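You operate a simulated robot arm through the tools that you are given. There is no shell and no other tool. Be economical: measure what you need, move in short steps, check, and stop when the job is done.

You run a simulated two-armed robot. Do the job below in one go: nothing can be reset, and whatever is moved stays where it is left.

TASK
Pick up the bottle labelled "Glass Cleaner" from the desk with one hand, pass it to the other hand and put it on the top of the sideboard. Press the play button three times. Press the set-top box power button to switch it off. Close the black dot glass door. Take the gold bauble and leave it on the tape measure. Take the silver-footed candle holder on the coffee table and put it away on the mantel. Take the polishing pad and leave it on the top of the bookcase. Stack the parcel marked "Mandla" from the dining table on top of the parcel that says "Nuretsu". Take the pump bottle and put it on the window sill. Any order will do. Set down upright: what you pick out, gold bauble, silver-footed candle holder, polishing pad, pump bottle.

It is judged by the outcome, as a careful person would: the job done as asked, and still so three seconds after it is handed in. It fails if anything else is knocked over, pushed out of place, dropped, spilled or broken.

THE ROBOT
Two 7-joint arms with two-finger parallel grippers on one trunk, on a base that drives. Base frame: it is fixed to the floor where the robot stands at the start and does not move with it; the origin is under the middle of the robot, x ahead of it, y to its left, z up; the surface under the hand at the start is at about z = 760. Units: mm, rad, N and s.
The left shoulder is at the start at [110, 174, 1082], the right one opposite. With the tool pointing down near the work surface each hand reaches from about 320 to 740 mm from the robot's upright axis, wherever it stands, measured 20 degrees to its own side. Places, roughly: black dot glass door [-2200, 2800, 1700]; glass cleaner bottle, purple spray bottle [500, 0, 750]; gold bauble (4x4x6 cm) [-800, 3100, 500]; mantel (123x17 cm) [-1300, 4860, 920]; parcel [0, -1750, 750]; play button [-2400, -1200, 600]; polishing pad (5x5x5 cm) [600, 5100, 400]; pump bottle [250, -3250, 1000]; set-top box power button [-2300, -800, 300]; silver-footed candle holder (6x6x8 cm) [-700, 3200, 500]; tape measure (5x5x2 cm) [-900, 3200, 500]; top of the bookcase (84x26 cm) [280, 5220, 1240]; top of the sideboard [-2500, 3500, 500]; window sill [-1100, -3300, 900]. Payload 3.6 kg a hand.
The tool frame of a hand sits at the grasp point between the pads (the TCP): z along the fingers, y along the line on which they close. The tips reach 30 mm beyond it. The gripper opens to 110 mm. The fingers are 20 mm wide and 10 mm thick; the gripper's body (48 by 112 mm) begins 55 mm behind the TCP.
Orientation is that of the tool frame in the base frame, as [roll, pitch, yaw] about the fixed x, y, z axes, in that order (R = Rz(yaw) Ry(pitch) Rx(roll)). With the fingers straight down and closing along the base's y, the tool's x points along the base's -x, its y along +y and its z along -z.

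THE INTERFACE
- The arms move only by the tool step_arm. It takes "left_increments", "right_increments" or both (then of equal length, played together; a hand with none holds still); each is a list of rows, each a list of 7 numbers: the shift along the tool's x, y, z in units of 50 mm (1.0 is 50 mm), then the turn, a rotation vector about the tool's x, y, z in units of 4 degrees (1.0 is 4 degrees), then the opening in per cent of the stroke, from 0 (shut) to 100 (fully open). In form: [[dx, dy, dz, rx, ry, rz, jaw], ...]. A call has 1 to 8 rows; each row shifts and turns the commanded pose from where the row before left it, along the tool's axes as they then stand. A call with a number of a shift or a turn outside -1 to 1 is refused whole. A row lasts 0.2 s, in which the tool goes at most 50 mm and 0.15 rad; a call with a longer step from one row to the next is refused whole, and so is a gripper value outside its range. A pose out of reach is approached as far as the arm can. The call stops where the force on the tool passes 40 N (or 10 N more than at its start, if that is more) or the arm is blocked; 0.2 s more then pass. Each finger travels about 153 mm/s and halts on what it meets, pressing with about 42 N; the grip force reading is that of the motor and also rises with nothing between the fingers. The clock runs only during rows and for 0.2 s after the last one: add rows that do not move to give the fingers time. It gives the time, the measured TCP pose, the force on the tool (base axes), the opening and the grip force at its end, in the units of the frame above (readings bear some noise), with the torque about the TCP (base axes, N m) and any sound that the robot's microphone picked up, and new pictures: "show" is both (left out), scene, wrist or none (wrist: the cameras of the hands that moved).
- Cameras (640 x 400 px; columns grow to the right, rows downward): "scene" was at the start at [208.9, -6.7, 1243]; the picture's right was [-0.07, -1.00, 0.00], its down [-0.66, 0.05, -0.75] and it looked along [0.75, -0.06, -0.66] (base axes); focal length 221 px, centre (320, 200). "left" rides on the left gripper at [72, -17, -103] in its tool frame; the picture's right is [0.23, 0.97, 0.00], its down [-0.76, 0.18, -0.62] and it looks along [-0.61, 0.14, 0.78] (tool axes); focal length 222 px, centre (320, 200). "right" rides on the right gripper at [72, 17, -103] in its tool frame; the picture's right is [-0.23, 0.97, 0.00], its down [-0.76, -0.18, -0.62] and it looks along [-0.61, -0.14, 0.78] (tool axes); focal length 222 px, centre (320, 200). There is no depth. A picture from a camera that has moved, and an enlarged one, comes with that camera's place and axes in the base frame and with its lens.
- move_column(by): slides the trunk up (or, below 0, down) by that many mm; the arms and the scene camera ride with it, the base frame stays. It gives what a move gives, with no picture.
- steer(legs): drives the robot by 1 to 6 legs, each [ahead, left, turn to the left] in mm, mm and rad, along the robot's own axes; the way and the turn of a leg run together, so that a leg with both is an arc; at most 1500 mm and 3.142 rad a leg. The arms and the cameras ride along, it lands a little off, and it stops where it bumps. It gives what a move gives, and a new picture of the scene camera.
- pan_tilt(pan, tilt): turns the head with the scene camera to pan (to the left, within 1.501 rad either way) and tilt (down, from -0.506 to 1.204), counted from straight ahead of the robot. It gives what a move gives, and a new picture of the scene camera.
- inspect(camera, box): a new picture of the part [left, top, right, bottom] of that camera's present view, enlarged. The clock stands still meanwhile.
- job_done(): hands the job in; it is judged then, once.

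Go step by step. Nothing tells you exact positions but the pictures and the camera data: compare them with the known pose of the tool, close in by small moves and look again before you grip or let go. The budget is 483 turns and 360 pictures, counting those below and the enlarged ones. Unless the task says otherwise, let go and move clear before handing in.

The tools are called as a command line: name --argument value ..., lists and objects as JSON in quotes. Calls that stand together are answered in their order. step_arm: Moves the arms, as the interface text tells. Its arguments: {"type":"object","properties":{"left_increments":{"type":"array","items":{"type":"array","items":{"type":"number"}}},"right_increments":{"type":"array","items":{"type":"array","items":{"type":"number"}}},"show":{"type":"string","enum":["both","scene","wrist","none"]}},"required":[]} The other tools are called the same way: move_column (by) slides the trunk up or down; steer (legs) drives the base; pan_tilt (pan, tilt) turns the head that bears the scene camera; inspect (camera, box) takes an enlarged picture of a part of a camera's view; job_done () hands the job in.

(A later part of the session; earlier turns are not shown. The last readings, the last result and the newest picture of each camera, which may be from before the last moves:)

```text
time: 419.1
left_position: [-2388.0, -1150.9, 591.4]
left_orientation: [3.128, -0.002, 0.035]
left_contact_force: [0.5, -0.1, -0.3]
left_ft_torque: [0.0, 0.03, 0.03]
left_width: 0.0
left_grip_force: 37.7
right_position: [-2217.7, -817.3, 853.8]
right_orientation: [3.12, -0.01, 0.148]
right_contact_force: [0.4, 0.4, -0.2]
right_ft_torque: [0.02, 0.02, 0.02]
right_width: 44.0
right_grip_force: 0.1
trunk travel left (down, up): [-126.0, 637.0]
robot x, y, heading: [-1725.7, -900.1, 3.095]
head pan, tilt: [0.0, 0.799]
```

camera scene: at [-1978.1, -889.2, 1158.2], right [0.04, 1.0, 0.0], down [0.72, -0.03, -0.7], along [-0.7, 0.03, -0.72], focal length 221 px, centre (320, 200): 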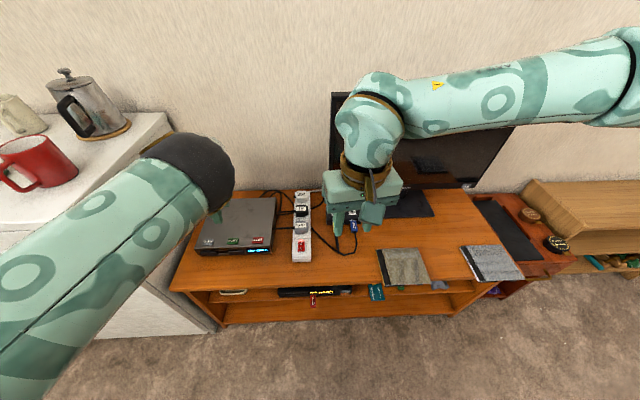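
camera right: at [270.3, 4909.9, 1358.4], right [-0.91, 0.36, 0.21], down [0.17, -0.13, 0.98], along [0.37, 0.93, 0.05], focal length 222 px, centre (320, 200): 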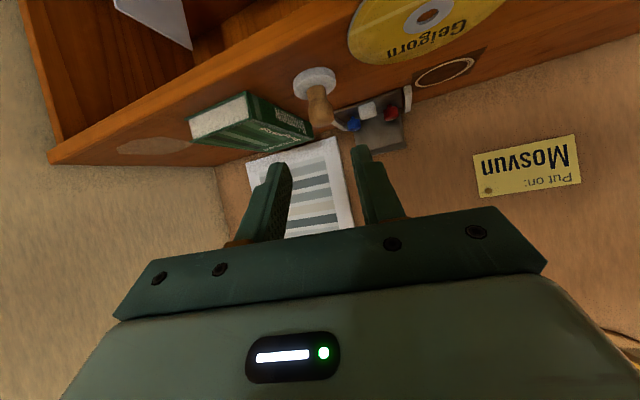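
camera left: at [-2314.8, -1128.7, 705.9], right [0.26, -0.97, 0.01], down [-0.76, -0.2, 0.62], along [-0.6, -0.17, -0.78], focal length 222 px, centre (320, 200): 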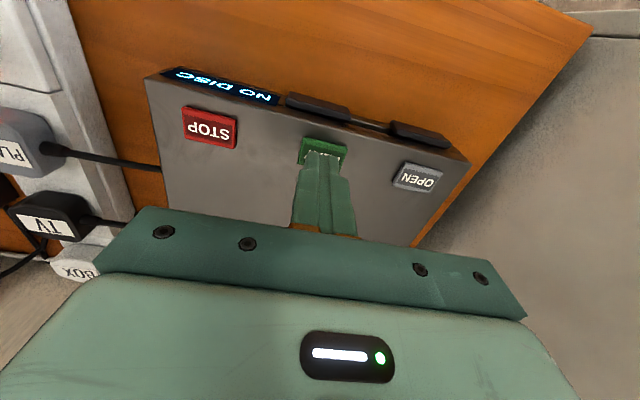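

step_arm --left_increments '[[0, 0, 0.05, 0, 0, 0, 0], [0, 0, 0.04, 0, 0, 0, 0], [0, 0, 0.04, 0, 0, 0, 0]]' --show "none"

```text
time: 419.9
left_position: [-2387.3, -1150.9, 584.0]
left_orientation: [3.128, -0.004, 0.035]
left_contact_force: [0.3, -0.6, 1.6]
left_ft_torque: [0.01, 0.0, -0.02]
left_width: 0.0
left_grip_force: 37.8
right_position: [-2219.9, -817.6, 852.5]
right_orientation: [3.119, -0.011, 0.149]
right_contact_force: [0.0, -0.8, 0.4]
right_ft_torque: [-0.01, -0.01, 0.0]
right_width: 44.0
right_grip_force: 0.0
trunk travel left (down, up): [-126.0, 637.0]
robot x, y, heading: [-1720.6, -899.0, 3.097]
head pan, tilt: [0.0, 0.799]
heard: click
```

Click heard: first press. Release fully and look at the display.

step_arm --left_increments '[[0, 0, -0.1, 0, 0, 0, 0], [0, 0, -0.15, 0, 0, 0, 0], [0, 0, 0, 0, 0, 0, 0]]' --show "wrist"

```text
time: 420.7
left_position: [-2386.6, -1151.2, 596.8]
left_orientation: [3.126, -0.002, 0.034]
left_contact_force: [0.7, 0.0, 0.6]
left_ft_torque: [-0.02, 0.03, -0.01]
left_width: 0.2
left_grip_force: 37.6
right_position: [-2219.6, -817.9, 852.3]
right_orientation: [3.119, -0.01, 0.148]
right_contact_force: [-0.9, -0.8, 0.2]
right_ft_torque: [0.02, 0.02, 0.01]
right_width: 43.9
right_grip_force: 0.1
trunk travel left (down, up): [-126.0, 637.0]
robot x, y, heading: [-1718.2, -901.1, 3.099]
head pan, tilt: [0.0, 0.799]
camera left: at [-2314.8, -1130.5, 700.4], right [0.26, -0.97, 0.01], down [-0.76, -0.2, 0.62], along [-0.6, -0.17, -0.78], focal length 222 px, centre (320, 200)
```

left: 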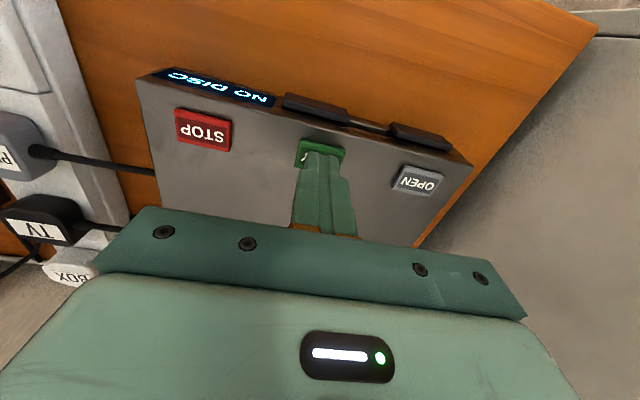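

Second press: down to 583, then back up.

step_arm --left_increments '[[0, 0, 0.12, 0, 0, 0, 0], [0, 0, 0.08, 0, 0, 0, 0], [0, 0, 0.07, 0, 0, 0, 0], [0, 0, 0, 0, 0, 0, 0], [0, 0, -0.12, 0, 0, 0, 0], [0, 0, -0.15, 0, 0, 0, 0], [0, 0, 0, 0, 0, 0, 0]]' --show "none"

```text
time: 422.3
left_position: [-2387.1, -1151.2, 598.1]
left_orientation: [3.127, -0.003, 0.035]
left_contact_force: [0.8, -0.4, 0.6]
left_ft_torque: [0.02, -0.04, -0.03]
left_width: 0.0
left_grip_force: 38.4
right_position: [-2218.4, -818.2, 852.6]
right_orientation: [3.118, -0.01, 0.149]
right_contact_force: [0.1, -0.1, 0.4]
right_ft_torque: [-0.02, 0.0, -0.02]
right_width: 44.2
right_grip_force: 0.1
trunk travel left (down, up): [-126.0, 637.0]
robot x, y, heading: [-1724.6, -902.0, 3.098]
head pan, tilt: [0.0, 0.799]
heard: click
```

Second click. Third press the same way.

step_arm --left_increments '[[0, 0, 0.12, 0, 0, 0, 0], [0, 0, 0.1, 0, 0, 0, 0], [0, 0, 0.07, 0, 0, 0, 0], [0, 0, 0, 0, 0, 0, 0], [0, 0, -0.12, 0, 0, 0, 0], [0, 0, -0.15, 0, 0, 0, 0], [0, 0, 0, 0, 0, 0, 0]]' --show "wrist"

```text
time: 423.9
left_position: [-2387.1, -1151.5, 595.2]
left_orientation: [3.127, -0.001, 0.038]
left_contact_force: [-0.4, 1.0, 0.0]
left_ft_torque: [0.0, 0.04, -0.04]
left_width: 0.0
left_grip_force: 37.8
right_position: [-2219.2, -817.8, 853.0]
right_orientation: [3.118, -0.01, 0.149]
right_contact_force: [-0.2, 0.4, 0.2]
right_ft_torque: [0.03, 0.0, 0.03]
right_width: 44.1
right_grip_force: 0.2
trunk travel left (down, up): [-126.0, 637.0]
robot x, y, heading: [-1726.2, -900.7, 3.097]
head pan, tilt: [0.0, 0.799]
heard: click
camera left: at [-2315.0, -1130.7, 698.9], right [0.26, -0.96, 0.01], down [-0.76, -0.2, 0.62], along [-0.6, -0.17, -0.78], focal length 222 px, centre (320, 200)
```

left: 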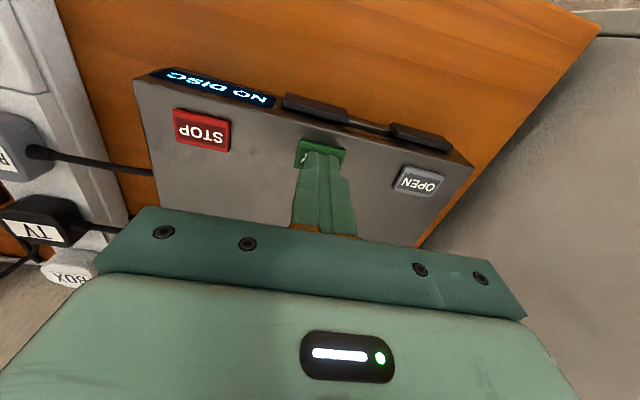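

Three clicks. I lift and retract the left hand, then look closely at the set-top box.

step_arm --left_increments '[[0, 0, -0.6, 0, 0, 0, 0], [0, 0, -0.9, 0, 0, 0, 0], [0, 0, -0.8, 0, 0, 0, 0], [0.76, 0.3, 0, 0, 0, 0, 0], [0.76, 0.3, 0, 0, 0, 0, 0], [0.76, 0.3, 0, 0, 0, 0, 0], [0.76, 0.3, 0, 0, 0, 0, 0], [0.76, 0.3, 0, 0, 0, 0, 0]]' --show "none"

pan_tilt --pan 0.0 --tilt 0.9

inspect --camera "scene" --box '[270, 250, 350, 300]'

```text
time: 425.7
left_position: [-2194.2, -1219.3, 712.7]
left_orientation: [3.126, -0.001, 0.036]
left_contact_force: [0.1, 0.2, -0.7]
left_ft_torque: [0.01, 0.0, 0.03]
left_width: 0.0
left_grip_force: 37.8
right_position: [-2218.6, -818.4, 853.2]
right_orientation: [3.12, -0.01, 0.148]
right_contact_force: [0.5, -0.3, 0.1]
right_ft_torque: [-0.01, -0.02, 0.0]
right_width: 44.1
right_grip_force: 0.1
trunk travel left (down, up): [-126.0, 637.0]
robot x, y, heading: [-1724.9, -894.9, 3.101]
head pan, tilt: [0.0, 0.799]
```

```text
time: 426.4
left_position: [-2193.3, -1219.2, 712.5]
left_orientation: [3.127, -0.003, 0.034]
left_contact_force: [0.9, -0.4, -0.3]
left_ft_torque: [0.02, -0.01, 0.04]
left_width: 0.2
left_grip_force: 37.6
right_position: [-2219.1, -818.8, 852.8]
right_orientation: [3.118, -0.012, 0.148]
right_contact_force: [-0.2, 0.0, 0.2]
right_ft_torque: [0.02, -0.01, 0.0]
right_width: 44.0
right_grip_force: 0.0
trunk travel left (down, up): [-126.0, 637.0]
robot x, y, heading: [-1724.0, -901.5, 3.1]
head pan, tilt: [0.0, 0.901]
camera scene: at [-1972.1, -889.3, 1150.6], right [0.04, 1.0, 0.0], down [0.78, -0.03, -0.62], along [-0.62, 0.03, -0.78], focal length 221 px, centre (320, 200)
```

scene: 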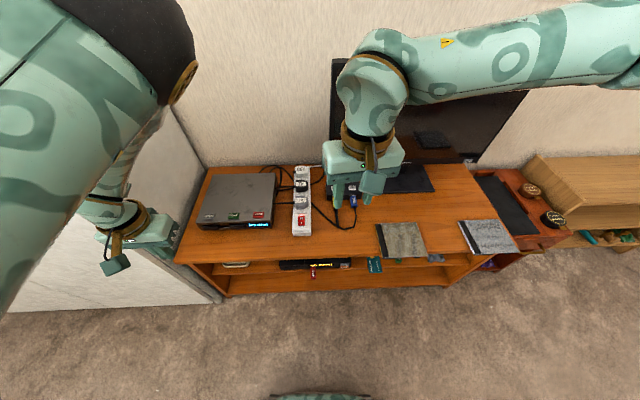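

```text
8.00 times, centred on (310, 275) of scene
camera zoom: at [-1972.1, -889.3, 1150.6], right [0.04, 1.0, 0.0], down [0.78, -0.03, -0.62], along [-0.62, 0.03, -0.78], focal length 1770 px, centre (400, -400)
```

zoom: 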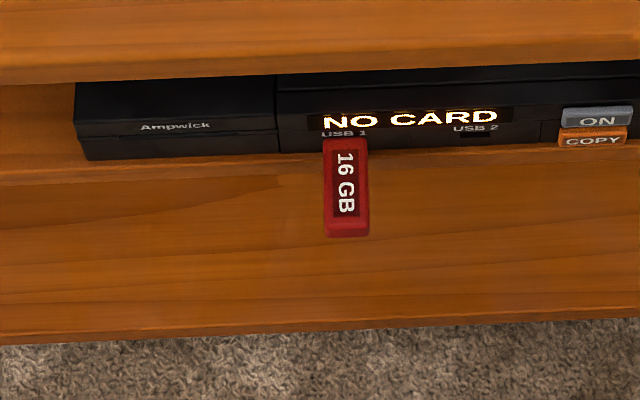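

The power button reads "ON", right above COPY, on the box's front face at about (-2305,-775,~330). I back up and lower the trunk, then bring the right hand low in front of it.

steer --legs '[[-170, 0, 0.04]]'

move_column --by -120

step_arm --right_increments '[[-0.2, 0, 0.8, 0, 0, 0, 0], [-0.2, 0, 0.8, 0, 0, 0, 0], [-0.2, 0, 0.8, 0, -0.5, 0, 0], [-0.2, 0, 0.8, 0, -0.5, 0, 0], [-0.2, 0, 0.6, 0, -1, 0, 0], [0, 0, 0.4, 0, -1, 0, 0], [0, 0, 0.3, 0, -1, 0, 0]]' --show "both"

```text
time: 427.9
left_position: [-2010.5, -1240.0, 712.7]
left_orientation: [3.127, -0.002, 0.072]
left_contact_force: [1.1, -0.4, 0.0]
left_ft_torque: [-0.01, 0.05, 0.01]
left_width: 0.0
left_grip_force: 37.8
right_position: [-2050.4, -841.1, 853.9]
right_orientation: [3.121, -0.008, 0.187]
right_contact_force: [-0.5, -0.1, 0.8]
right_ft_torque: [0.01, -0.01, -0.02]
right_width: 44.0
right_grip_force: 0.0
trunk travel left (down, up): [-126.0, 637.0]
robot x, y, heading: [-1552.8, -901.4, 3.137]
head pan, tilt: [0.0, 0.901]
camera scene: at [-1800.1, -902.7, 1150.9], right [0.01, 1.0, 0.0], down [0.78, 0.0, -0.62], along [-0.62, 0.0, -0.78], focal length 221 px, centre (320, 200)
```

scene: 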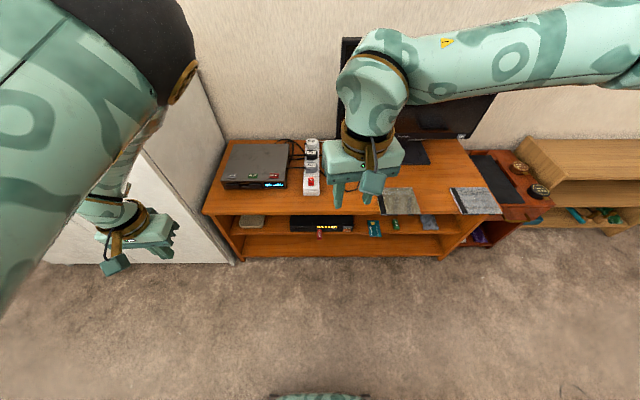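

```text
time: 429.4
left_position: [-2010.4, -1240.7, 593.1]
left_orientation: [3.128, 0.001, 0.075]
left_contact_force: [0.0, 0.6, 0.7]
left_ft_torque: [-0.02, 0.0, -0.01]
left_width: 0.0
left_grip_force: 37.4
right_position: [-2049.9, -841.7, 734.2]
right_orientation: [3.118, -0.009, 0.185]
right_contact_force: [-0.5, 0.0, -0.5]
right_ft_torque: [0.0, 0.0, 0.02]
right_width: 44.0
right_grip_force: 0.2
trunk travel left (down, up): [-6.0, 757.0]
robot x, y, heading: [-1552.4, -903.2, 3.137]
head pan, tilt: [0.0, 0.901]
```

```text
time: 431.0
left_position: [-2011.5, -1240.6, 592.3]
left_orientation: [3.127, 0.0, 0.073]
left_contact_force: [0.2, 0.1, 0.2]
left_ft_torque: [-0.01, 0.01, -0.04]
left_width: 0.0
left_grip_force: 37.9
right_position: [-2104.9, -854.5, 507.8]
right_orientation: [3.118, 0.271, 0.181]
right_contact_force: [0.0, 1.0, 0.0]
right_ft_torque: [-0.01, -0.01, 0.02]
right_width: 0.0
right_grip_force: 37.8
trunk travel left (down, up): [-6.0, 757.0]
robot x, y, heading: [-1555.3, -902.7, 3.135]
head pan, tilt: [0.0, 0.901]
camera scene: at [-1876.9, -902.3, 1020.9], right [0.01, 1.0, 0.0], down [0.78, 0.0, -0.62], along [-0.62, 0.0, -0.78], focal length 221 px, centre (320, 200)
camera right: at [-2008.1, -852.3, 588.1], right [-0.04, -1.0, 0.08], down [-0.59, 0.09, 0.8], along [-0.8, -0.02, -0.59], focal length 222 px, centre (320, 200)
```

scene: 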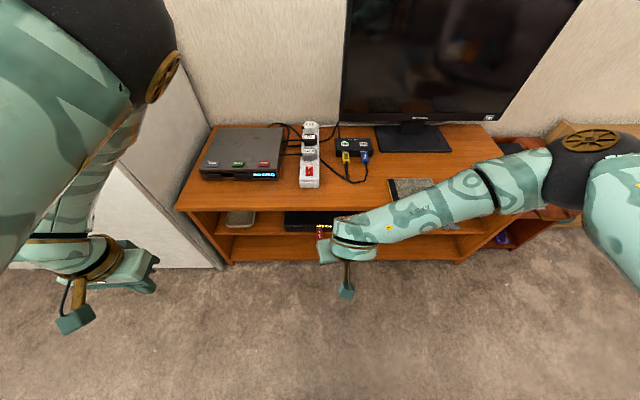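
right: 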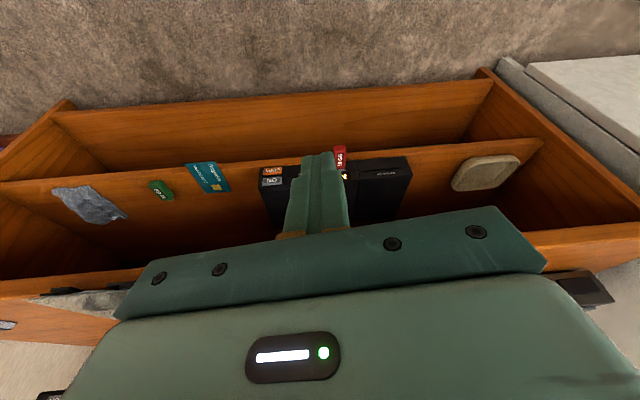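

ON triangulates to (-2310,-775,312). I tilt the right hand to about 30° below horizontal.

step_arm --right_increments '[[0, 0, 0, 0, -1, 0, 0], [0, 0, 0, 0, -1, 0, 0], [0, 0, 0, 0, -1, 0, 0], [0, 0, 0, 0, -1, 0, 0], [0, 0, 0, 0, -1, 0, 0], [0, 0, 0, 0, -1, 0, 0], [0, 0, 0, 0, -1, 0, 0], [0, 0, 0, 0, -1, 0, 0]]' --show "none"

step_arm --right_increments '[[0.5, -0.4, 0.3, 0, -1, 0, 0], [0.5, -0.4, 0.3, 0, -1, 0, 0], [0.5, -0.4, 0.3, 0, -1, 0, 0], [0.5, -0.2, 0.3, 0, 0, 0, 0]]' --show "wrist"

```text
time: 432.8
left_position: [-2010.9, -1240.6, 592.6]
left_orientation: [3.128, -0.004, 0.072]
left_contact_force: [-1.3, -0.4, 0.0]
left_ft_torque: [0.02, 0.0, -0.04]
left_width: 0.0
left_grip_force: 37.7
right_position: [-2101.0, -865.4, 507.9]
right_orientation: [3.098, 0.513, 0.174]
right_contact_force: [-0.5, 0.1, -0.1]
right_ft_torque: [-0.01, -0.02, 0.01]
right_width: 0.0
right_grip_force: 37.8
right hand out of reach, approached as far as the arm can: row 4, 5, 6, 7, 8
trunk travel left (down, up): [-6.0, 757.0]
robot x, y, heading: [-1553.2, -907.2, 3.134]
head pan, tilt: [0.0, 0.901]
```

```text
time: 433.8
left_position: [-2011.4, -1240.3, 592.6]
left_orientation: [3.129, -0.004, 0.074]
left_contact_force: [-0.2, 1.0, -0.4]
left_ft_torque: [0.03, 0.01, 0.02]
left_width: 0.0
left_grip_force: 37.4
right_position: [-2129.6, -908.3, 475.6]
right_orientation: [-3.138, 0.655, 0.173]
right_contact_force: [0.2, 0.6, 0.7]
right_ft_torque: [-0.01, -0.02, -0.03]
right_width: 0.3
right_grip_force: 38.1
right hand out of reach, approached as far as the arm can: row 1, 2, 3, 4
trunk travel left (down, up): [-6.0, 757.0]
robot x, y, heading: [-1553.4, -907.0, 3.137]
head pan, tilt: [0.0, 0.901]
camera right: at [-2007.6, -904.2, 512.7], right [-0.01, -0.99, 0.14], down [-0.25, 0.13, 0.96], along [-0.97, -0.02, -0.25], focal length 222 px, centre (320, 200)
```

right: 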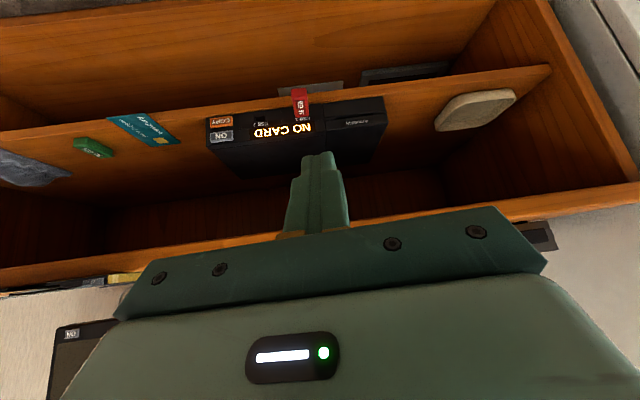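

The folded wrist limits the tilt; I first move the hand outward toward the box, then tilt further.

step_arm --right_increments '[[-0.14, -0.67, 0.46, 0, 0, 0, 0], [-0.14, -0.67, 0.46, 0, 0, 0, 0], [-0.14, -0.67, 0.46, 0, 0, 0, 0], [-0.14, -0.67, 0.46, 0, 0, 0, 0], [0, 0, 0, 0, -1, 0, 0], [0, 0, 0, 0, -1, 0, 0], [0, 0, 0, 0, -1, 0, 0]]' --show "wrist"

```text
time: 435.4
left_position: [-2011.2, -1241.1, 592.5]
left_orientation: [3.129, -0.001, 0.072]
left_contact_force: [0.1, 1.2, 0.1]
left_ft_torque: [0.0, 0.0, 0.01]
left_width: 0.0
left_grip_force: 37.9
right_position: [-2206.8, -864.8, 456.8]
right_orientation: [3.139, 0.66, 0.172]
right_contact_force: [-0.2, 0.3, 0.0]
right_ft_torque: [-0.02, 0.02, 0.05]
right_width: 0.0
right_grip_force: 37.3
right hand out of reach, approached as far as the arm can: row 1, 2, 3, 4, 5, 6, 7
trunk travel left (down, up): [-6.0, 757.0]
robot x, y, heading: [-1549.8, -904.5, 3.138]
head pan, tilt: [0.0, 0.901]
camera right: at [-2084.1, -859.2, 492.7], right [-0.01, -0.99, 0.14], down [-0.25, 0.14, 0.96], along [-0.97, -0.03, -0.25], focal length 222 px, centre (320, 200)
```

right: 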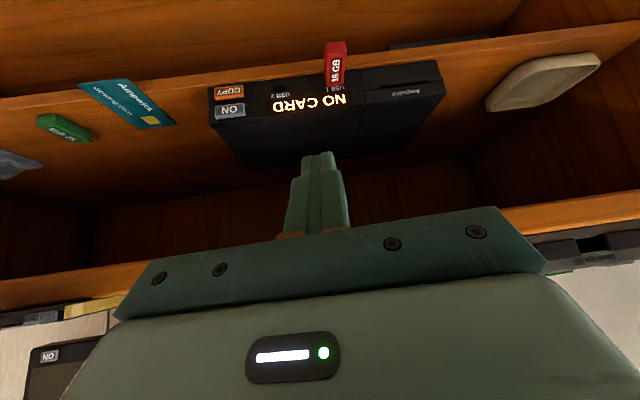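

Wrist still limited. I back the base another 100 mm so the arm can extend more, then move and tilt.

steer --legs '[[-100, 20, 0]]'

step_arm --right_increments '[[-0.5, -0.5, 0.4, 0, 0, 0, 0], [-0.5, -0.5, 0.4, 0, 0, 0, 0], [-0.5, -0.5, 0.4, 0, 0, 0, 0], [-0.3, -0.3, 0.2, 0, -1, 0, 0], [0, 0, 0, 0, -1, 0, 0], [0, 0, 0, 0, -1, 0, 0], [0, 0, 0, 0, -1, 0, 0]]' --show "both"

```text
time: 436.5
left_position: [-1911.8, -1262.2, 591.8]
left_orientation: [3.128, -0.001, 0.074]
left_contact_force: [0.0, 0.2, -0.2]
left_ft_torque: [0.01, 0.02, 0.0]
left_width: 0.0
left_grip_force: 38.2
right_position: [-2105.9, -886.0, 457.4]
right_orientation: [3.14, 0.659, 0.173]
right_contact_force: [-0.2, 0.2, 0.3]
right_ft_torque: [-0.01, 0.03, -0.02]
right_width: 0.1
right_grip_force: 37.3
trunk travel left (down, up): [-6.0, 757.0]
robot x, y, heading: [-1450.4, -924.5, 3.136]
head pan, tilt: [0.0, 0.901]
camera scene: at [-1777.2, -924.7, 1021.0], right [0.01, 1.0, 0.0], down [0.78, 0.0, -0.62], along [-0.62, 0.0, -0.78], focal length 221 px, centre (320, 200)
```

scene: 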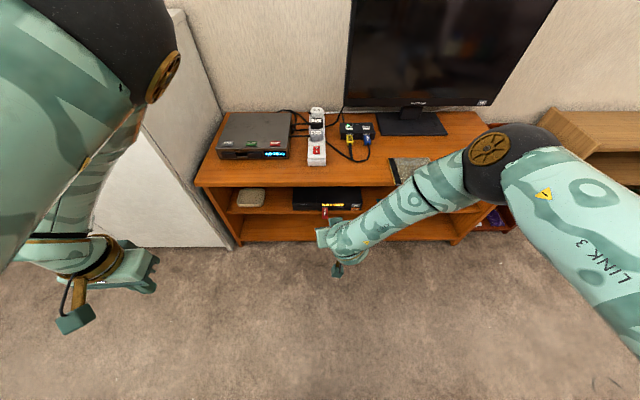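

```text
time: 438.1
left_position: [-1912.1, -1262.1, 592.5]
left_orientation: [3.127, -0.002, 0.073]
left_contact_force: [0.2, 0.6, 0.5]
left_ft_torque: [-0.01, -0.05, 0.02]
left_width: 0.0
left_grip_force: 37.2
right_position: [-2239.5, -813.7, 460.5]
right_orientation: [3.139, 0.796, 0.171]
right_contact_force: [0.0, 0.0, 0.1]
right_ft_torque: [0.01, -0.02, 0.01]
right_width: 0.2
right_grip_force: 37.7
right hand out of reach, approached as far as the arm can: row 5, 6, 7
trunk travel left (down, up): [-6.0, 757.0]
robot x, y, heading: [-1455.7, -925.3, 3.139]
head pan, tilt: [0.0, 0.901]
camera scene: at [-1777.3, -924.5, 1020.9], right [0.01, 1.0, 0.0], down [0.78, 0.0, -0.62], along [-0.62, 0.0, -0.78], focal length 221 px, centre (320, 200)
camera right: at [-2112.8, -807.7, 479.8], right [0.01, -0.99, 0.16], down [-0.12, 0.16, 0.98], along [-0.99, -0.03, -0.11], focal length 222 px, centre (320, 200)
```

scene: 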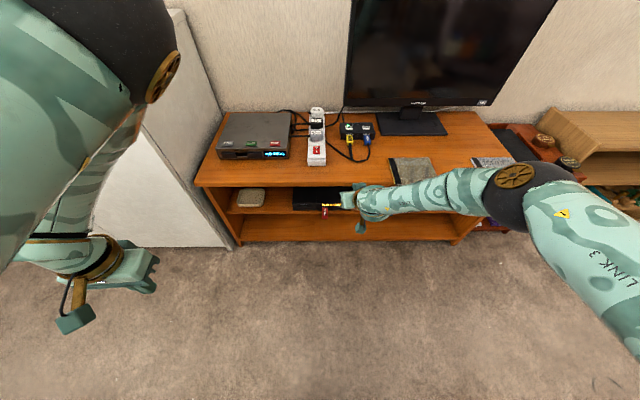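
right: 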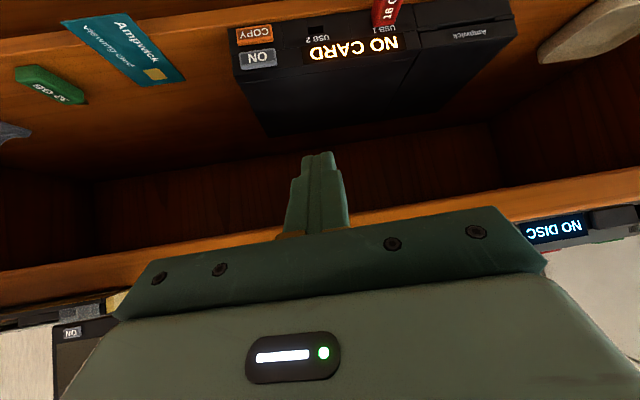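

45° tilt is enough: the upper edge of the fingertip will meet ON first. I lower to the pre-press pose.

step_arm --right_increments '[[0.49, -0.25, 0.43, 0, 0, 0, 0], [0.49, -0.25, 0.43, 0, 0, 0, 0], [0.49, -0.25, 0.43, 0, 0, 0, 0], [0.49, -0.25, 0.43, 0, 0, 0, 0]]' --show "wrist"

```text
time: 439.1
left_position: [-1912.1, -1261.4, 593.0]
left_orientation: [3.127, -0.002, 0.074]
left_contact_force: [-0.2, -0.8, 0.8]
left_ft_torque: [0.0, 0.02, 0.0]
left_width: 0.1
left_grip_force: 38.1
right_position: [-2235.3, -744.0, 348.1]
right_orientation: [3.138, 0.797, 0.174]
right_contact_force: [0.0, -0.6, -0.4]
right_ft_torque: [0.01, -0.01, 0.02]
right_width: 0.0
right_grip_force: 37.6
right hand out of reach, approached as far as the arm can: row 1, 4
trunk travel left (down, up): [-6.0, 757.0]
robot x, y, heading: [-1452.0, -925.6, 3.133]
head pan, tilt: [0.0, 0.901]
camera right: at [-2108.5, -739.2, 366.9], right [0.01, -0.99, 0.16], down [-0.12, 0.16, 0.98], along [-0.99, -0.03, -0.11], focal length 222 px, centre (320, 200)
```

right: 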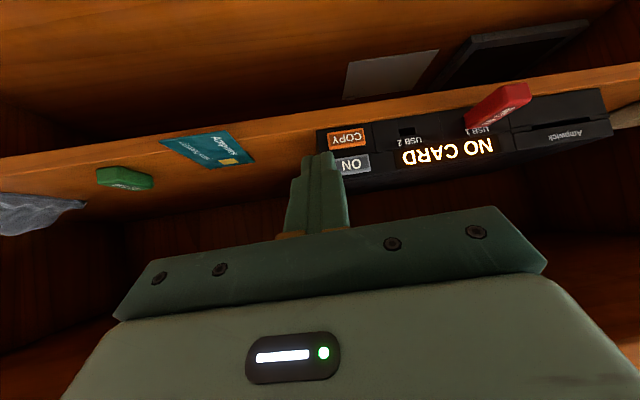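

ON refined to (-2310,-780,316). Align sideways and down a bit, then approach.

step_arm --right_increments '[[0.08, 0.3, 0.15, 0, 0, 0, 0], [0.08, 0.3, 0.15, 0, 0, 0, 0], [-0.14, -0.03, 0.14, 0, 0, 0, 0], [-0.14, -0.03, 0.14, 0, 0, 0, 0]]' --show "wrist"

```text
time: 440.1
left_position: [-1911.7, -1262.3, 592.7]
left_orientation: [3.127, -0.002, 0.074]
left_contact_force: [-0.1, 0.0, -0.2]
left_ft_torque: [-0.03, 0.0, 0.03]
left_width: 0.0
left_grip_force: 37.8
right_position: [-2241.7, -757.0, 357.4]
right_orientation: [3.139, 0.796, 0.171]
right_contact_force: [-0.6, -0.3, 0.4]
right_ft_torque: [-0.01, 0.0, 0.01]
right_width: 0.0
right_grip_force: 37.8
right hand out of reach, approached as far as the arm can: row 1, 2, 3, 4
trunk travel left (down, up): [-6.0, 757.0]
robot x, y, heading: [-1450.4, -926.3, 3.139]
head pan, tilt: [0.0, 0.901]
camera right: at [-2116.0, -752.5, 377.0], right [0.01, -0.99, 0.16], down [-0.12, 0.16, 0.98], along [-0.99, -0.03, -0.11], focal length 222 px, centre (320, 200)
```

right: 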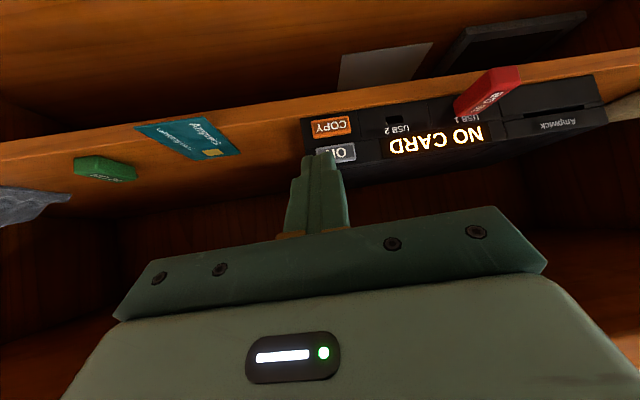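

Now it's at full stretch; I bring the base 25 mm closer and re-adjust the hand.

steer --legs '[[25, 10, 0]]'

step_arm --right_increments '[[0.25, 0.1, 0.2, 0, 0, 0, 0], [0.25, 0.1, 0.2, 0, 0, 0, 0]]' --show "wrist"

```text
time: 440.9
left_position: [-1937.2, -1273.4, 592.1]
left_orientation: [3.126, -0.005, 0.075]
left_contact_force: [0.1, 0.3, 0.3]
left_ft_torque: [0.01, -0.03, 0.05]
left_width: 0.1
left_grip_force: 38.0
right_position: [-2267.0, -768.6, 355.7]
right_orientation: [3.139, 0.795, 0.172]
right_contact_force: [0.7, -0.2, 1.1]
right_ft_torque: [-0.01, 0.0, 0.05]
right_width: 0.1
right_grip_force: 37.8
trunk travel left (down, up): [-6.0, 757.0]
robot x, y, heading: [-1480.0, -935.6, 3.137]
head pan, tilt: [0.0, 0.901]
camera scene: at [-1803.5, -933.7, 1020.6], right [0.0, 1.0, 0.0], down [0.78, 0.0, -0.62], along [-0.62, 0.0, -0.78], focal length 221 px, centre (320, 200)
```

scene: 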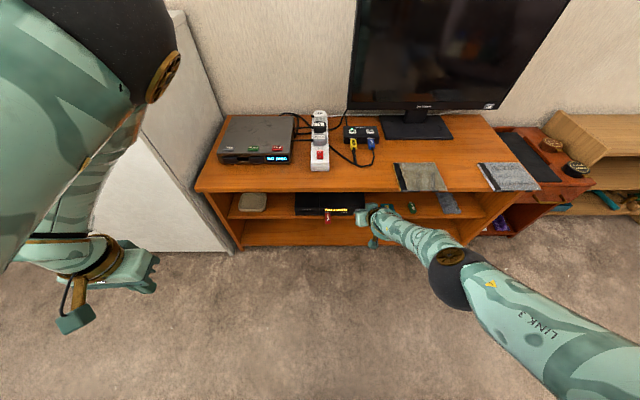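

```text
time: 441.5
left_position: [-1936.4, -1271.8, 592.6]
left_orientation: [3.127, -0.003, 0.076]
left_contact_force: [-0.6, -0.4, -1.0]
left_ft_torque: [0.0, -0.05, -0.01]
left_width: 0.2
left_grip_force: 37.6
right_position: [-2261.0, -770.9, 349.8]
right_orientation: [3.14, 0.796, 0.174]
right_contact_force: [-0.1, 0.6, 0.2]
right_ft_torque: [-0.02, -0.01, 0.0]
right_width: 0.0
right_grip_force: 37.6
right hand out of reach, approached as far as the arm can: row 1, 2
trunk travel left (down, up): [-6.0, 757.0]
robot x, y, heading: [-1478.3, -933.9, 3.144]
head pan, tilt: [0.0, 0.901]
camera right: at [-2134.9, -766.3, 369.4], right [0.01, -0.99, 0.16], down [-0.12, 0.16, 0.98], along [-0.99, -0.03, -0.11], focal length 222 px, centre (320, 200)
```

right: 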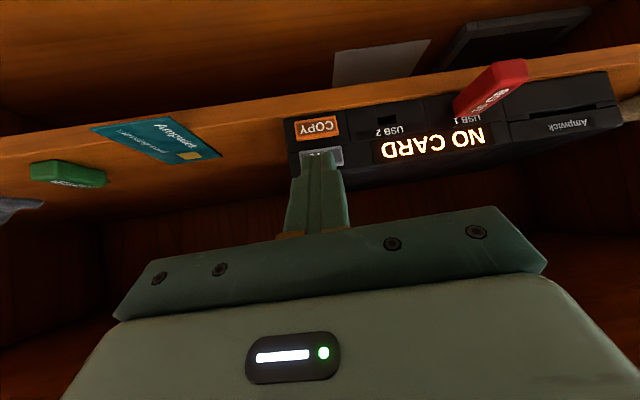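

step_arm --right_increments '[[0.48, 0.1, -0.49, 0, 0, 0, 0], [0.4, 0.1, -0.4, 0, 0, 0, 0]]' --show "none"

steer --legs '[[60, 0, 0]]'

step_arm --right_increments '[[0.3, 0, 0.3, 0, 0, 0, 0], [0.1, 0, 0.1, 0, 0, 0, 0]]' --show "wrist"

```text
time: 442.1
left_position: [-1936.5, -1272.6, 592.4]
left_orientation: [3.128, -0.001, 0.076]
left_contact_force: [-0.2, -0.2, -0.9]
left_ft_torque: [0.02, 0.0, 0.03]
left_width: 0.0
left_grip_force: 37.9
right_position: [-2232.2, -775.6, 322.5]
right_orientation: [-3.141, 0.796, 0.185]
right_contact_force: [0.0, -0.4, 0.4]
right_ft_torque: [-0.01, -0.06, 0.0]
right_width: 0.0
right_grip_force: 38.0
right hand out of reach, approached as far as the arm can: row 1, 2
trunk travel left (down, up): [-6.0, 757.0]
robot x, y, heading: [-1480.2, -935.1, 3.138]
head pan, tilt: [0.0, 0.901]
```

```text
time: 443.1
left_position: [-1987.0, -1272.4, 592.9]
left_orientation: [3.128, -0.002, 0.071]
left_contact_force: [0.3, -0.8, 0.2]
left_ft_torque: [0.02, -0.03, -0.02]
left_width: 0.2
left_grip_force: 37.6
right_position: [-2279.1, -775.7, 320.2]
right_orientation: [3.132, 0.791, 0.173]
right_contact_force: [4.8, 0.0, 4.8]
right_ft_torque: [0.01, 0.04, -0.02]
right_width: 0.0
right_grip_force: 37.5
trunk travel left (down, up): [-6.0, 757.0]
robot x, y, heading: [-1529.4, -934.0, 3.135]
head pan, tilt: [0.0, 0.901]
stopped in leg 1: the force on the tool passed its limit at 160 N (the readings are from after the stop); the commanded pose is now the measured one
camera scene: at [-1852.0, -933.2, 1021.2], right [0.0, 1.0, 0.0], down [0.78, 0.0, -0.62], along [-0.62, 0.0, -0.78], focal length 221 px, centre (320, 200)
```

scene: 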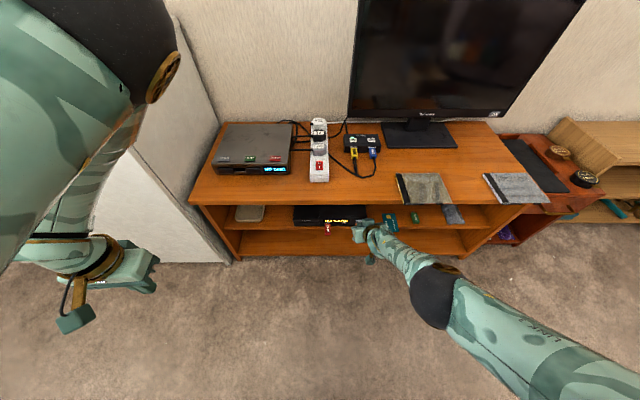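

```text
time: 443.8
left_position: [-1987.2, -1271.1, 592.7]
left_orientation: [3.128, -0.001, 0.072]
left_contact_force: [0.4, -0.1, -0.2]
left_ft_torque: [0.01, -0.01, 0.02]
left_width: 0.0
left_grip_force: 37.6
right_position: [-2270.6, -767.3, 310.0]
right_orientation: [3.13, 0.787, 0.169]
right_contact_force: [-0.4, 0.0, -0.3]
right_ft_torque: [0.01, 0.0, -0.03]
right_width: 0.1
right_grip_force: 38.1
right hand out of reach, approached as far as the arm can: row 1, 2
trunk travel left (down, up): [-6.0, 757.0]
robot x, y, heading: [-1530.1, -935.1, 3.136]
head pan, tilt: [0.0, 0.901]
camera right: at [-2144.7, -761.5, 330.9], right [0.02, -0.99, 0.17], down [-0.13, 0.17, 0.98], along [-0.99, -0.04, -0.13], focal length 222 px, centre (320, 200)
```

right: 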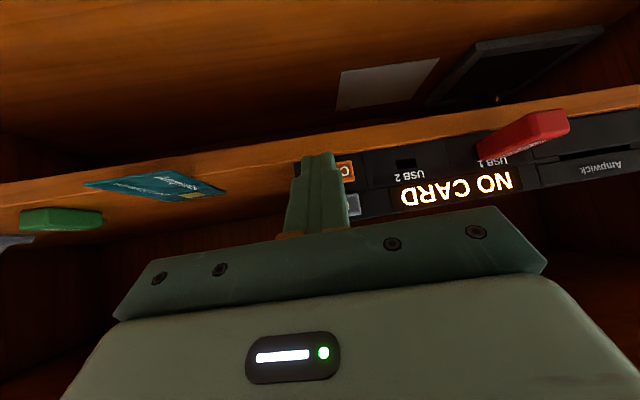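

The drive overshot into contact. I retract and check the box's state.

step_arm --right_increments '[[0.3, 0.1, -0.6, 0, 0, 0, 0], [0, 0.1, -0.7, 0, 0, 0, 0], [0, 0, -0.3, 0, 0, 0, 0]]' --show "both"

inspect --camera "scene" --box '[280, 190, 400, 265]'

```text
time: 444.6
left_position: [-1985.9, -1271.6, 591.5]
left_orientation: [3.127, -0.003, 0.073]
left_contact_force: [0.5, 0.0, 0.0]
left_ft_torque: [0.0, 0.02, 0.0]
left_width: 0.0
left_grip_force: 37.6
right_position: [-2255.6, -771.9, 298.9]
right_orientation: [3.133, 0.792, 0.17]
right_contact_force: [0.1, -0.4, -0.6]
right_ft_torque: [0.02, 0.0, 0.0]
right_width: 0.0
right_grip_force: 37.4
right hand out of reach, approached as far as the arm can: row 1, 2, 3
trunk travel left (down, up): [-6.0, 757.0]
robot x, y, heading: [-1529.1, -931.1, 3.144]
head pan, tilt: [0.0, 0.901]
camera scene: at [-1852.7, -933.2, 1020.9], right [0.0, 1.0, 0.0], down [0.78, 0.0, -0.62], along [-0.62, 0.0, -0.78], focal length 221 px, centre (320, 200)
camera right: at [-2129.2, -766.0, 318.2], right [0.01, -0.99, 0.17], down [-0.12, 0.16, 0.98], along [-0.99, -0.03, -0.12], focal length 222 px, centre (320, 200)
```

scene: 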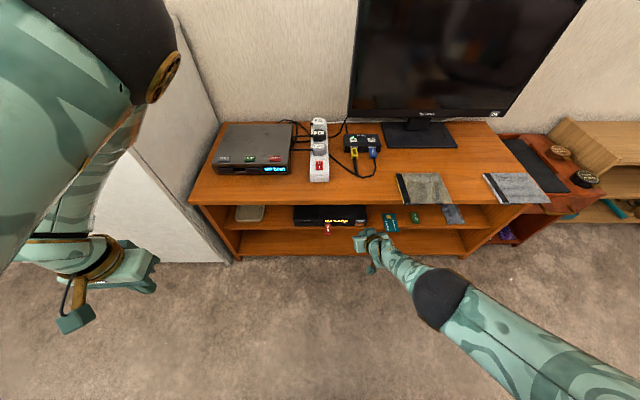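
right: 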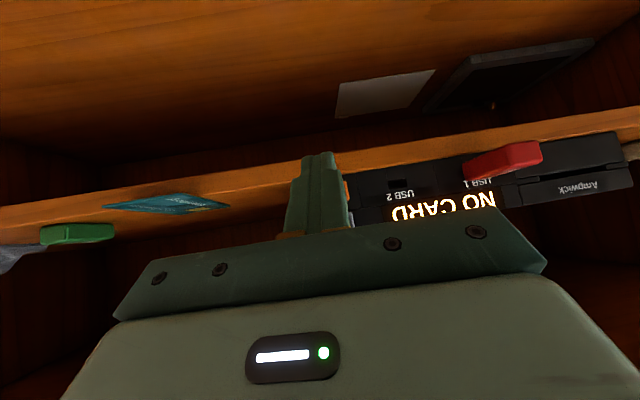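

```text
5.33 times, centred on (340, 228) of scene
camera zoom: at [-1852.7, -933.2, 1020.9], right [0.0, 1.0, 0.0], down [0.78, 0.0, -0.62], along [-0.62, 0.0, -0.78], focal length 1180 px, centre (213, 53)
```

zoom: 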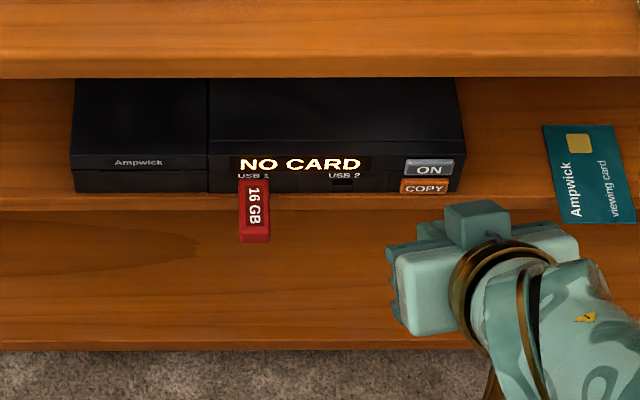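

Box unmoved and still on. I raise the hand to the right height, then press slowly.

step_arm --right_increments '[[-0.24, 0, -0.22, 0, 0, 0, 0], [-0.24, 0.1, -0.22, 0, 0, 0, 0]]' --show "wrist"

```text
time: 445.1
left_position: [-1987.9, -1271.0, 592.5]
left_orientation: [3.127, -0.004, 0.073]
left_contact_force: [-1.6, 0.6, 0.1]
left_ft_torque: [0.03, 0.01, -0.01]
left_width: 0.4
left_grip_force: 37.7
right_position: [-2269.5, -778.4, 311.9]
right_orientation: [3.135, 0.789, 0.171]
right_contact_force: [0.3, 0.2, 0.2]
right_ft_torque: [0.0, -0.04, -0.01]
right_width: 0.2
right_grip_force: 38.1
right hand out of reach, approached as far as the arm can: row 1, 2
trunk travel left (down, up): [-6.0, 757.0]
robot x, y, heading: [-1527.7, -931.0, 3.138]
head pan, tilt: [0.0, 0.901]
camera right: at [-2144.6, -773.3, 333.1], right [0.01, -0.99, 0.17], down [-0.12, 0.16, 0.98], along [-0.99, -0.03, -0.12], focal length 222 px, centre (320, 200)
```

right: 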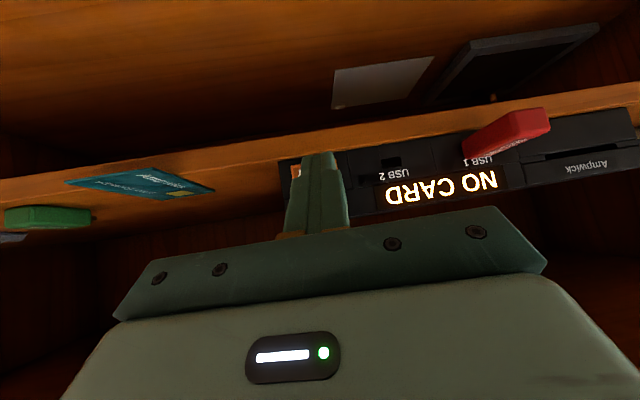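

move_column --by 18

step_arm --right_increments '[[0, 0, 0, 0, 0, 0, 0]]' --show "wrist"

```text
time: 445.8
left_position: [-1986.2, -1270.0, 609.9]
left_orientation: [3.129, -0.004, 0.074]
left_contact_force: [-0.2, -0.4, -0.7]
left_ft_torque: [-0.03, -0.02, 0.03]
left_width: 0.0
left_grip_force: 37.2
right_position: [-2277.3, -777.6, 343.9]
right_orientation: [3.14, 0.813, 0.176]
right_contact_force: [0.1, 0.4, 2.8]
right_ft_torque: [0.03, 0.06, -0.02]
right_width: 0.0
right_grip_force: 37.9
trunk travel left (down, up): [-24.0, 739.0]
robot x, y, heading: [-1527.4, -934.6, 3.137]
head pan, tilt: [0.0, 0.901]
heard: click
```

```text
time: 446.2
left_position: [-1988.1, -1272.1, 609.5]
left_orientation: [3.127, -0.001, 0.073]
left_contact_force: [0.8, 0.9, 0.0]
left_ft_torque: [0.02, 0.01, 0.0]
left_width: 0.1
left_grip_force: 37.7
right_position: [-2276.2, -778.6, 343.5]
right_orientation: [3.138, 0.81, 0.174]
right_contact_force: [0.5, -0.1, 1.9]
right_ft_torque: [0.0, 0.06, 0.0]
right_width: 0.1
right_grip_force: 37.5
trunk travel left (down, up): [-24.0, 739.0]
robot x, y, heading: [-1530.3, -933.4, 3.136]
head pan, tilt: [0.0, 0.901]
camera right: at [-2150.3, -772.9, 361.2], right [0.02, -0.99, 0.17], down [-0.1, 0.16, 0.98], along [-0.99, -0.03, -0.1], focal length 222 px, centre (320, 200)
```

right: 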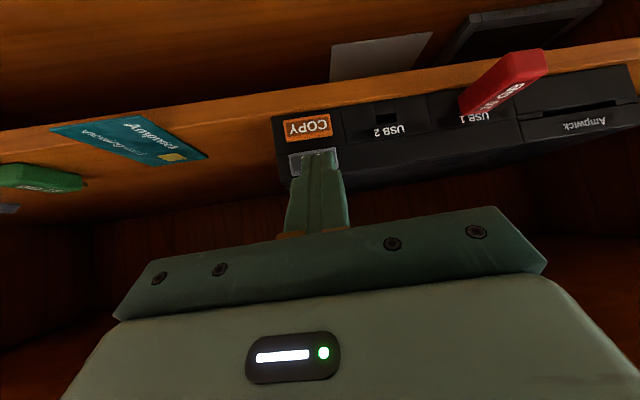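

Click, and the display went dark: the box is off. I back straight away with the base.

steer --legs '[[-120, 0, 0]]'

inspect --camera "scene" --box '[270, 160, 400, 240]'

```text
time: 447.4
left_position: [-1867.1, -1271.7, 610.0]
left_orientation: [3.127, -0.001, 0.073]
left_contact_force: [0.0, -0.7, 0.7]
left_ft_torque: [-0.02, -0.02, 0.02]
left_width: 0.0
left_grip_force: 37.5
right_position: [-2157.3, -779.3, 344.0]
right_orientation: [3.138, 0.811, 0.176]
right_contact_force: [-0.6, 0.2, 0.0]
right_ft_torque: [-0.01, 0.0, 0.03]
right_width: 0.2
right_grip_force: 37.8
trunk travel left (down, up): [-24.0, 739.0]
robot x, y, heading: [-1411.2, -931.2, 3.141]
head pan, tilt: [0.0, 0.901]
camera scene: at [-1721.2, -934.0, 1040.7], right [0.0, 1.0, 0.0], down [0.78, 0.0, -0.62], along [-0.62, 0.0, -0.78], focal length 221 px, centre (320, 200)
```

scene: 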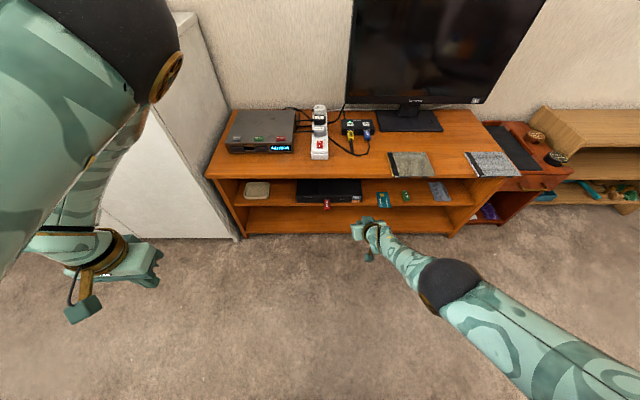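

```text
4.92 times, centred on (335, 200) of scene
camera zoom: at [-1721.2, -934.0, 1040.7], right [0.0, 1.0, 0.0], down [0.78, 0.0, -0.62], along [-0.62, 0.0, -0.78], focal length 1089 px, centre (246, 200)
```

zoom: 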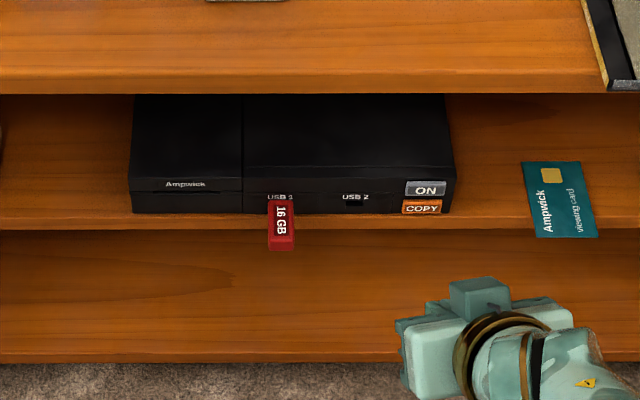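

The set-top box is off and in place. Next the parcels: I raise the trunk and bring the right hand back to a compact downward pose.

move_column --by 200

step_arm --right_increments '[[-0.3, 0, -0.7, 0, 1, 0, 40], [-0.3, 0, -0.7, 0, 1, 0, 70], [-0.3, 0, -0.7, 0, 1, 0, 100], [0, 0, -0.7, 0, 1, 0, 100], [0, 0, -0.7, 0, 1, 0, 100], [0, 0, -0.7, 0, 1, 0, 100], [0, 0, -0.7, 0, 1, 0, 100], [0, 0, -0.7, 0, 1, 0, 100]]' --show "none"

step_arm --right_increments '[[0.4, 0, -0.7, 0, 1, 0, 100], [0.4, 0, -0.7, 0, 1, 0, 100], [0.4, 0, -0.5, 0, 1, 0, 100], [0.4, 0, 0, 0, 0.6, 0, 100]]' --left_increments '[[0.4, 0, -0.5, 0, 0, 0, 100], [0.4, 0, -0.5, 0, 0, 0, 100], [0, 0, -0.5, 0, 0, 0, 100], [0, 0, -0.5, 0, 0, 0, 100]]' --show "scene"

```text
time: 449.6
left_position: [-1867.6, -1272.2, 810.5]
left_orientation: [3.127, -0.003, 0.074]
left_contact_force: [-0.2, 0.4, -0.8]
left_ft_torque: [-0.01, 0.01, 0.0]
left_width: 0.1
left_grip_force: 38.0
right_position: [-2195.8, -778.1, 720.2]
right_orientation: [-3.041, 1.077, 0.26]
right_contact_force: [0.2, 1.1, 0.3]
right_ft_torque: [-0.04, 0.0, -0.03]
right_width: 0.0
right_grip_force: 37.8
trunk travel left (down, up): [-224.0, 539.0]
robot x, y, heading: [-1412.0, -937.6, 3.135]
head pan, tilt: [0.0, 0.901]
```

```text
time: 451.4
left_position: [-1867.8, -1271.5, 809.9]
left_orientation: [3.128, -0.002, 0.073]
left_contact_force: [0.4, -0.1, 0.1]
left_ft_torque: [0.0, -0.04, 0.01]
left_width: 0.1
left_grip_force: 38.3
right_position: [-2095.3, -774.8, 904.0]
right_orientation: [-3.085, 0.522, 0.201]
right_contact_force: [0.2, 0.4, 0.5]
right_ft_torque: [-0.02, 0.02, 0.03]
right_width: 110.3
right_grip_force: 0.3
right hand out of reach, approached as far as the arm can: row 1, 2, 3, 4
trunk travel left (down, up): [-224.0, 539.0]
robot x, y, heading: [-1409.6, -936.0, 3.135]
head pan, tilt: [0.0, 0.901]
```

```text
time: 452.4
left_position: [-1827.6, -1265.5, 911.7]
left_orientation: [3.126, -0.001, 0.073]
left_contact_force: [-1.1, 1.0, -0.8]
left_ft_torque: [0.0, 0.0, 0.0]
left_width: 110.2
left_grip_force: 0.1
right_position: [-1982.4, -755.3, 956.9]
right_orientation: [-3.093, 0.272, 0.184]
right_contact_force: [0.2, 0.0, 0.0]
right_ft_torque: [-0.02, -0.01, 0.02]
right_width: 110.2
right_grip_force: 0.1
trunk travel left (down, up): [-224.0, 539.0]
robot x, y, heading: [-1407.9, -933.3, 3.139]
head pan, tilt: [0.0, 0.901]
camera scene: at [-1601.6, -933.9, 1253.9], right [0.0, 1.0, 0.0], down [0.78, 0.0, -0.62], along [-0.62, 0.0, -0.78], focal length 221 px, centre (320, 200)
```

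scene: 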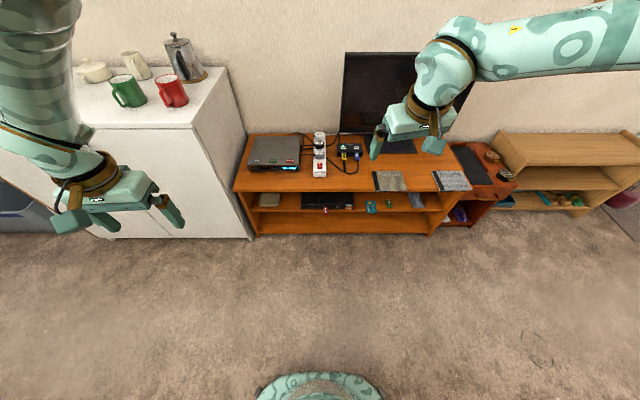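

I turn to the east and drive to the dining table.

steer --legs '[[0, 0, 1.57], [0, 0, 1.575], [500, -800, 0]]'

pan_tilt --pan 0.0 --tilt 0.6

```text
time: 464.9
left_position: [-494.0, -1389.3, 910.2]
left_orientation: [3.126, -0.003, -3.063]
left_contact_force: [-0.4, 0.1, -0.1]
left_ft_torque: [0.01, 0.04, -0.04]
left_width: 110.1
left_grip_force: 0.1
right_position: [-340.0, -1899.1, 956.2]
right_orientation: [-3.094, 0.273, -2.955]
right_contact_force: [0.1, -0.1, -0.6]
right_ft_torque: [-0.02, 0.01, 0.04]
right_width: 110.0
right_grip_force: 0.1
trunk travel left (down, up): [-224.0, 539.0]
robot x, y, heading: [-915.3, -1723.6, -0.0]
head pan, tilt: [0.0, 0.901]
camera scene: at [-725.8, -1723.2, 1253.8], right [0.0, -1.0, 0.0], down [-0.78, 0.0, -0.62], along [0.62, 0.0, -0.78], focal length 221 px, centre (320, 200)
```

scene: 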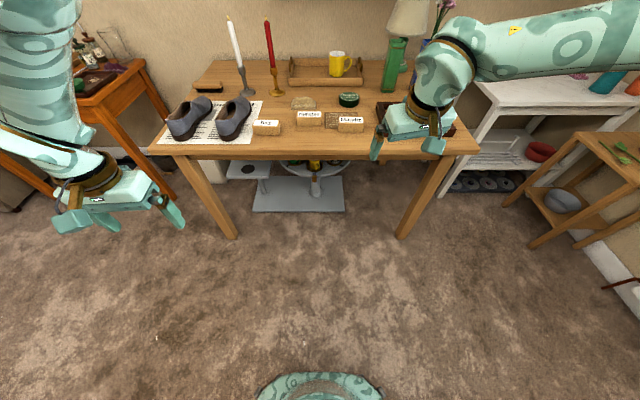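

```text
time: 465.7
left_position: [-495.5, -1389.7, 910.7]
left_orientation: [3.126, -0.001, -3.065]
left_contact_force: [0.4, 0.1, -0.3]
left_ft_torque: [-0.02, -0.05, 0.0]
left_width: 110.1
left_grip_force: 0.1
right_position: [-340.2, -1899.9, 955.5]
right_orientation: [-3.094, 0.272, -2.953]
right_contact_force: [0.1, -0.4, 0.0]
right_ft_torque: [-0.04, -0.01, 0.0]
right_width: 110.1
right_grip_force: 0.2
trunk travel left (down, up): [-224.0, 539.0]
robot x, y, heading: [-915.9, -1720.2, -0.006]
head pan, tilt: [0.0, 0.6]
camera scene: at [-713.1, -1722.9, 1278.6], right [0.0, -1.0, 0.0], down [-0.57, 0.0, -0.82], along [0.82, 0.0, -0.57], focal length 221 px, centre (320, 200)
```

scene: 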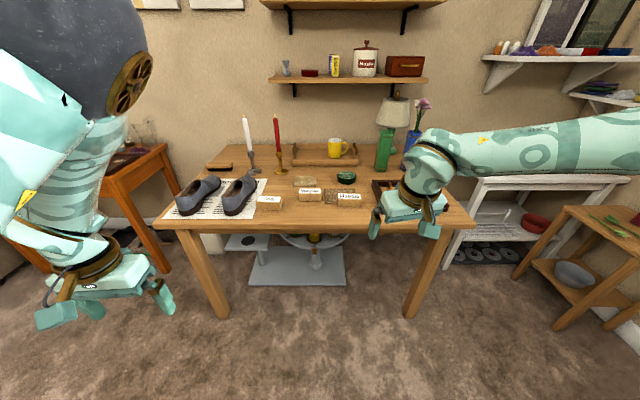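

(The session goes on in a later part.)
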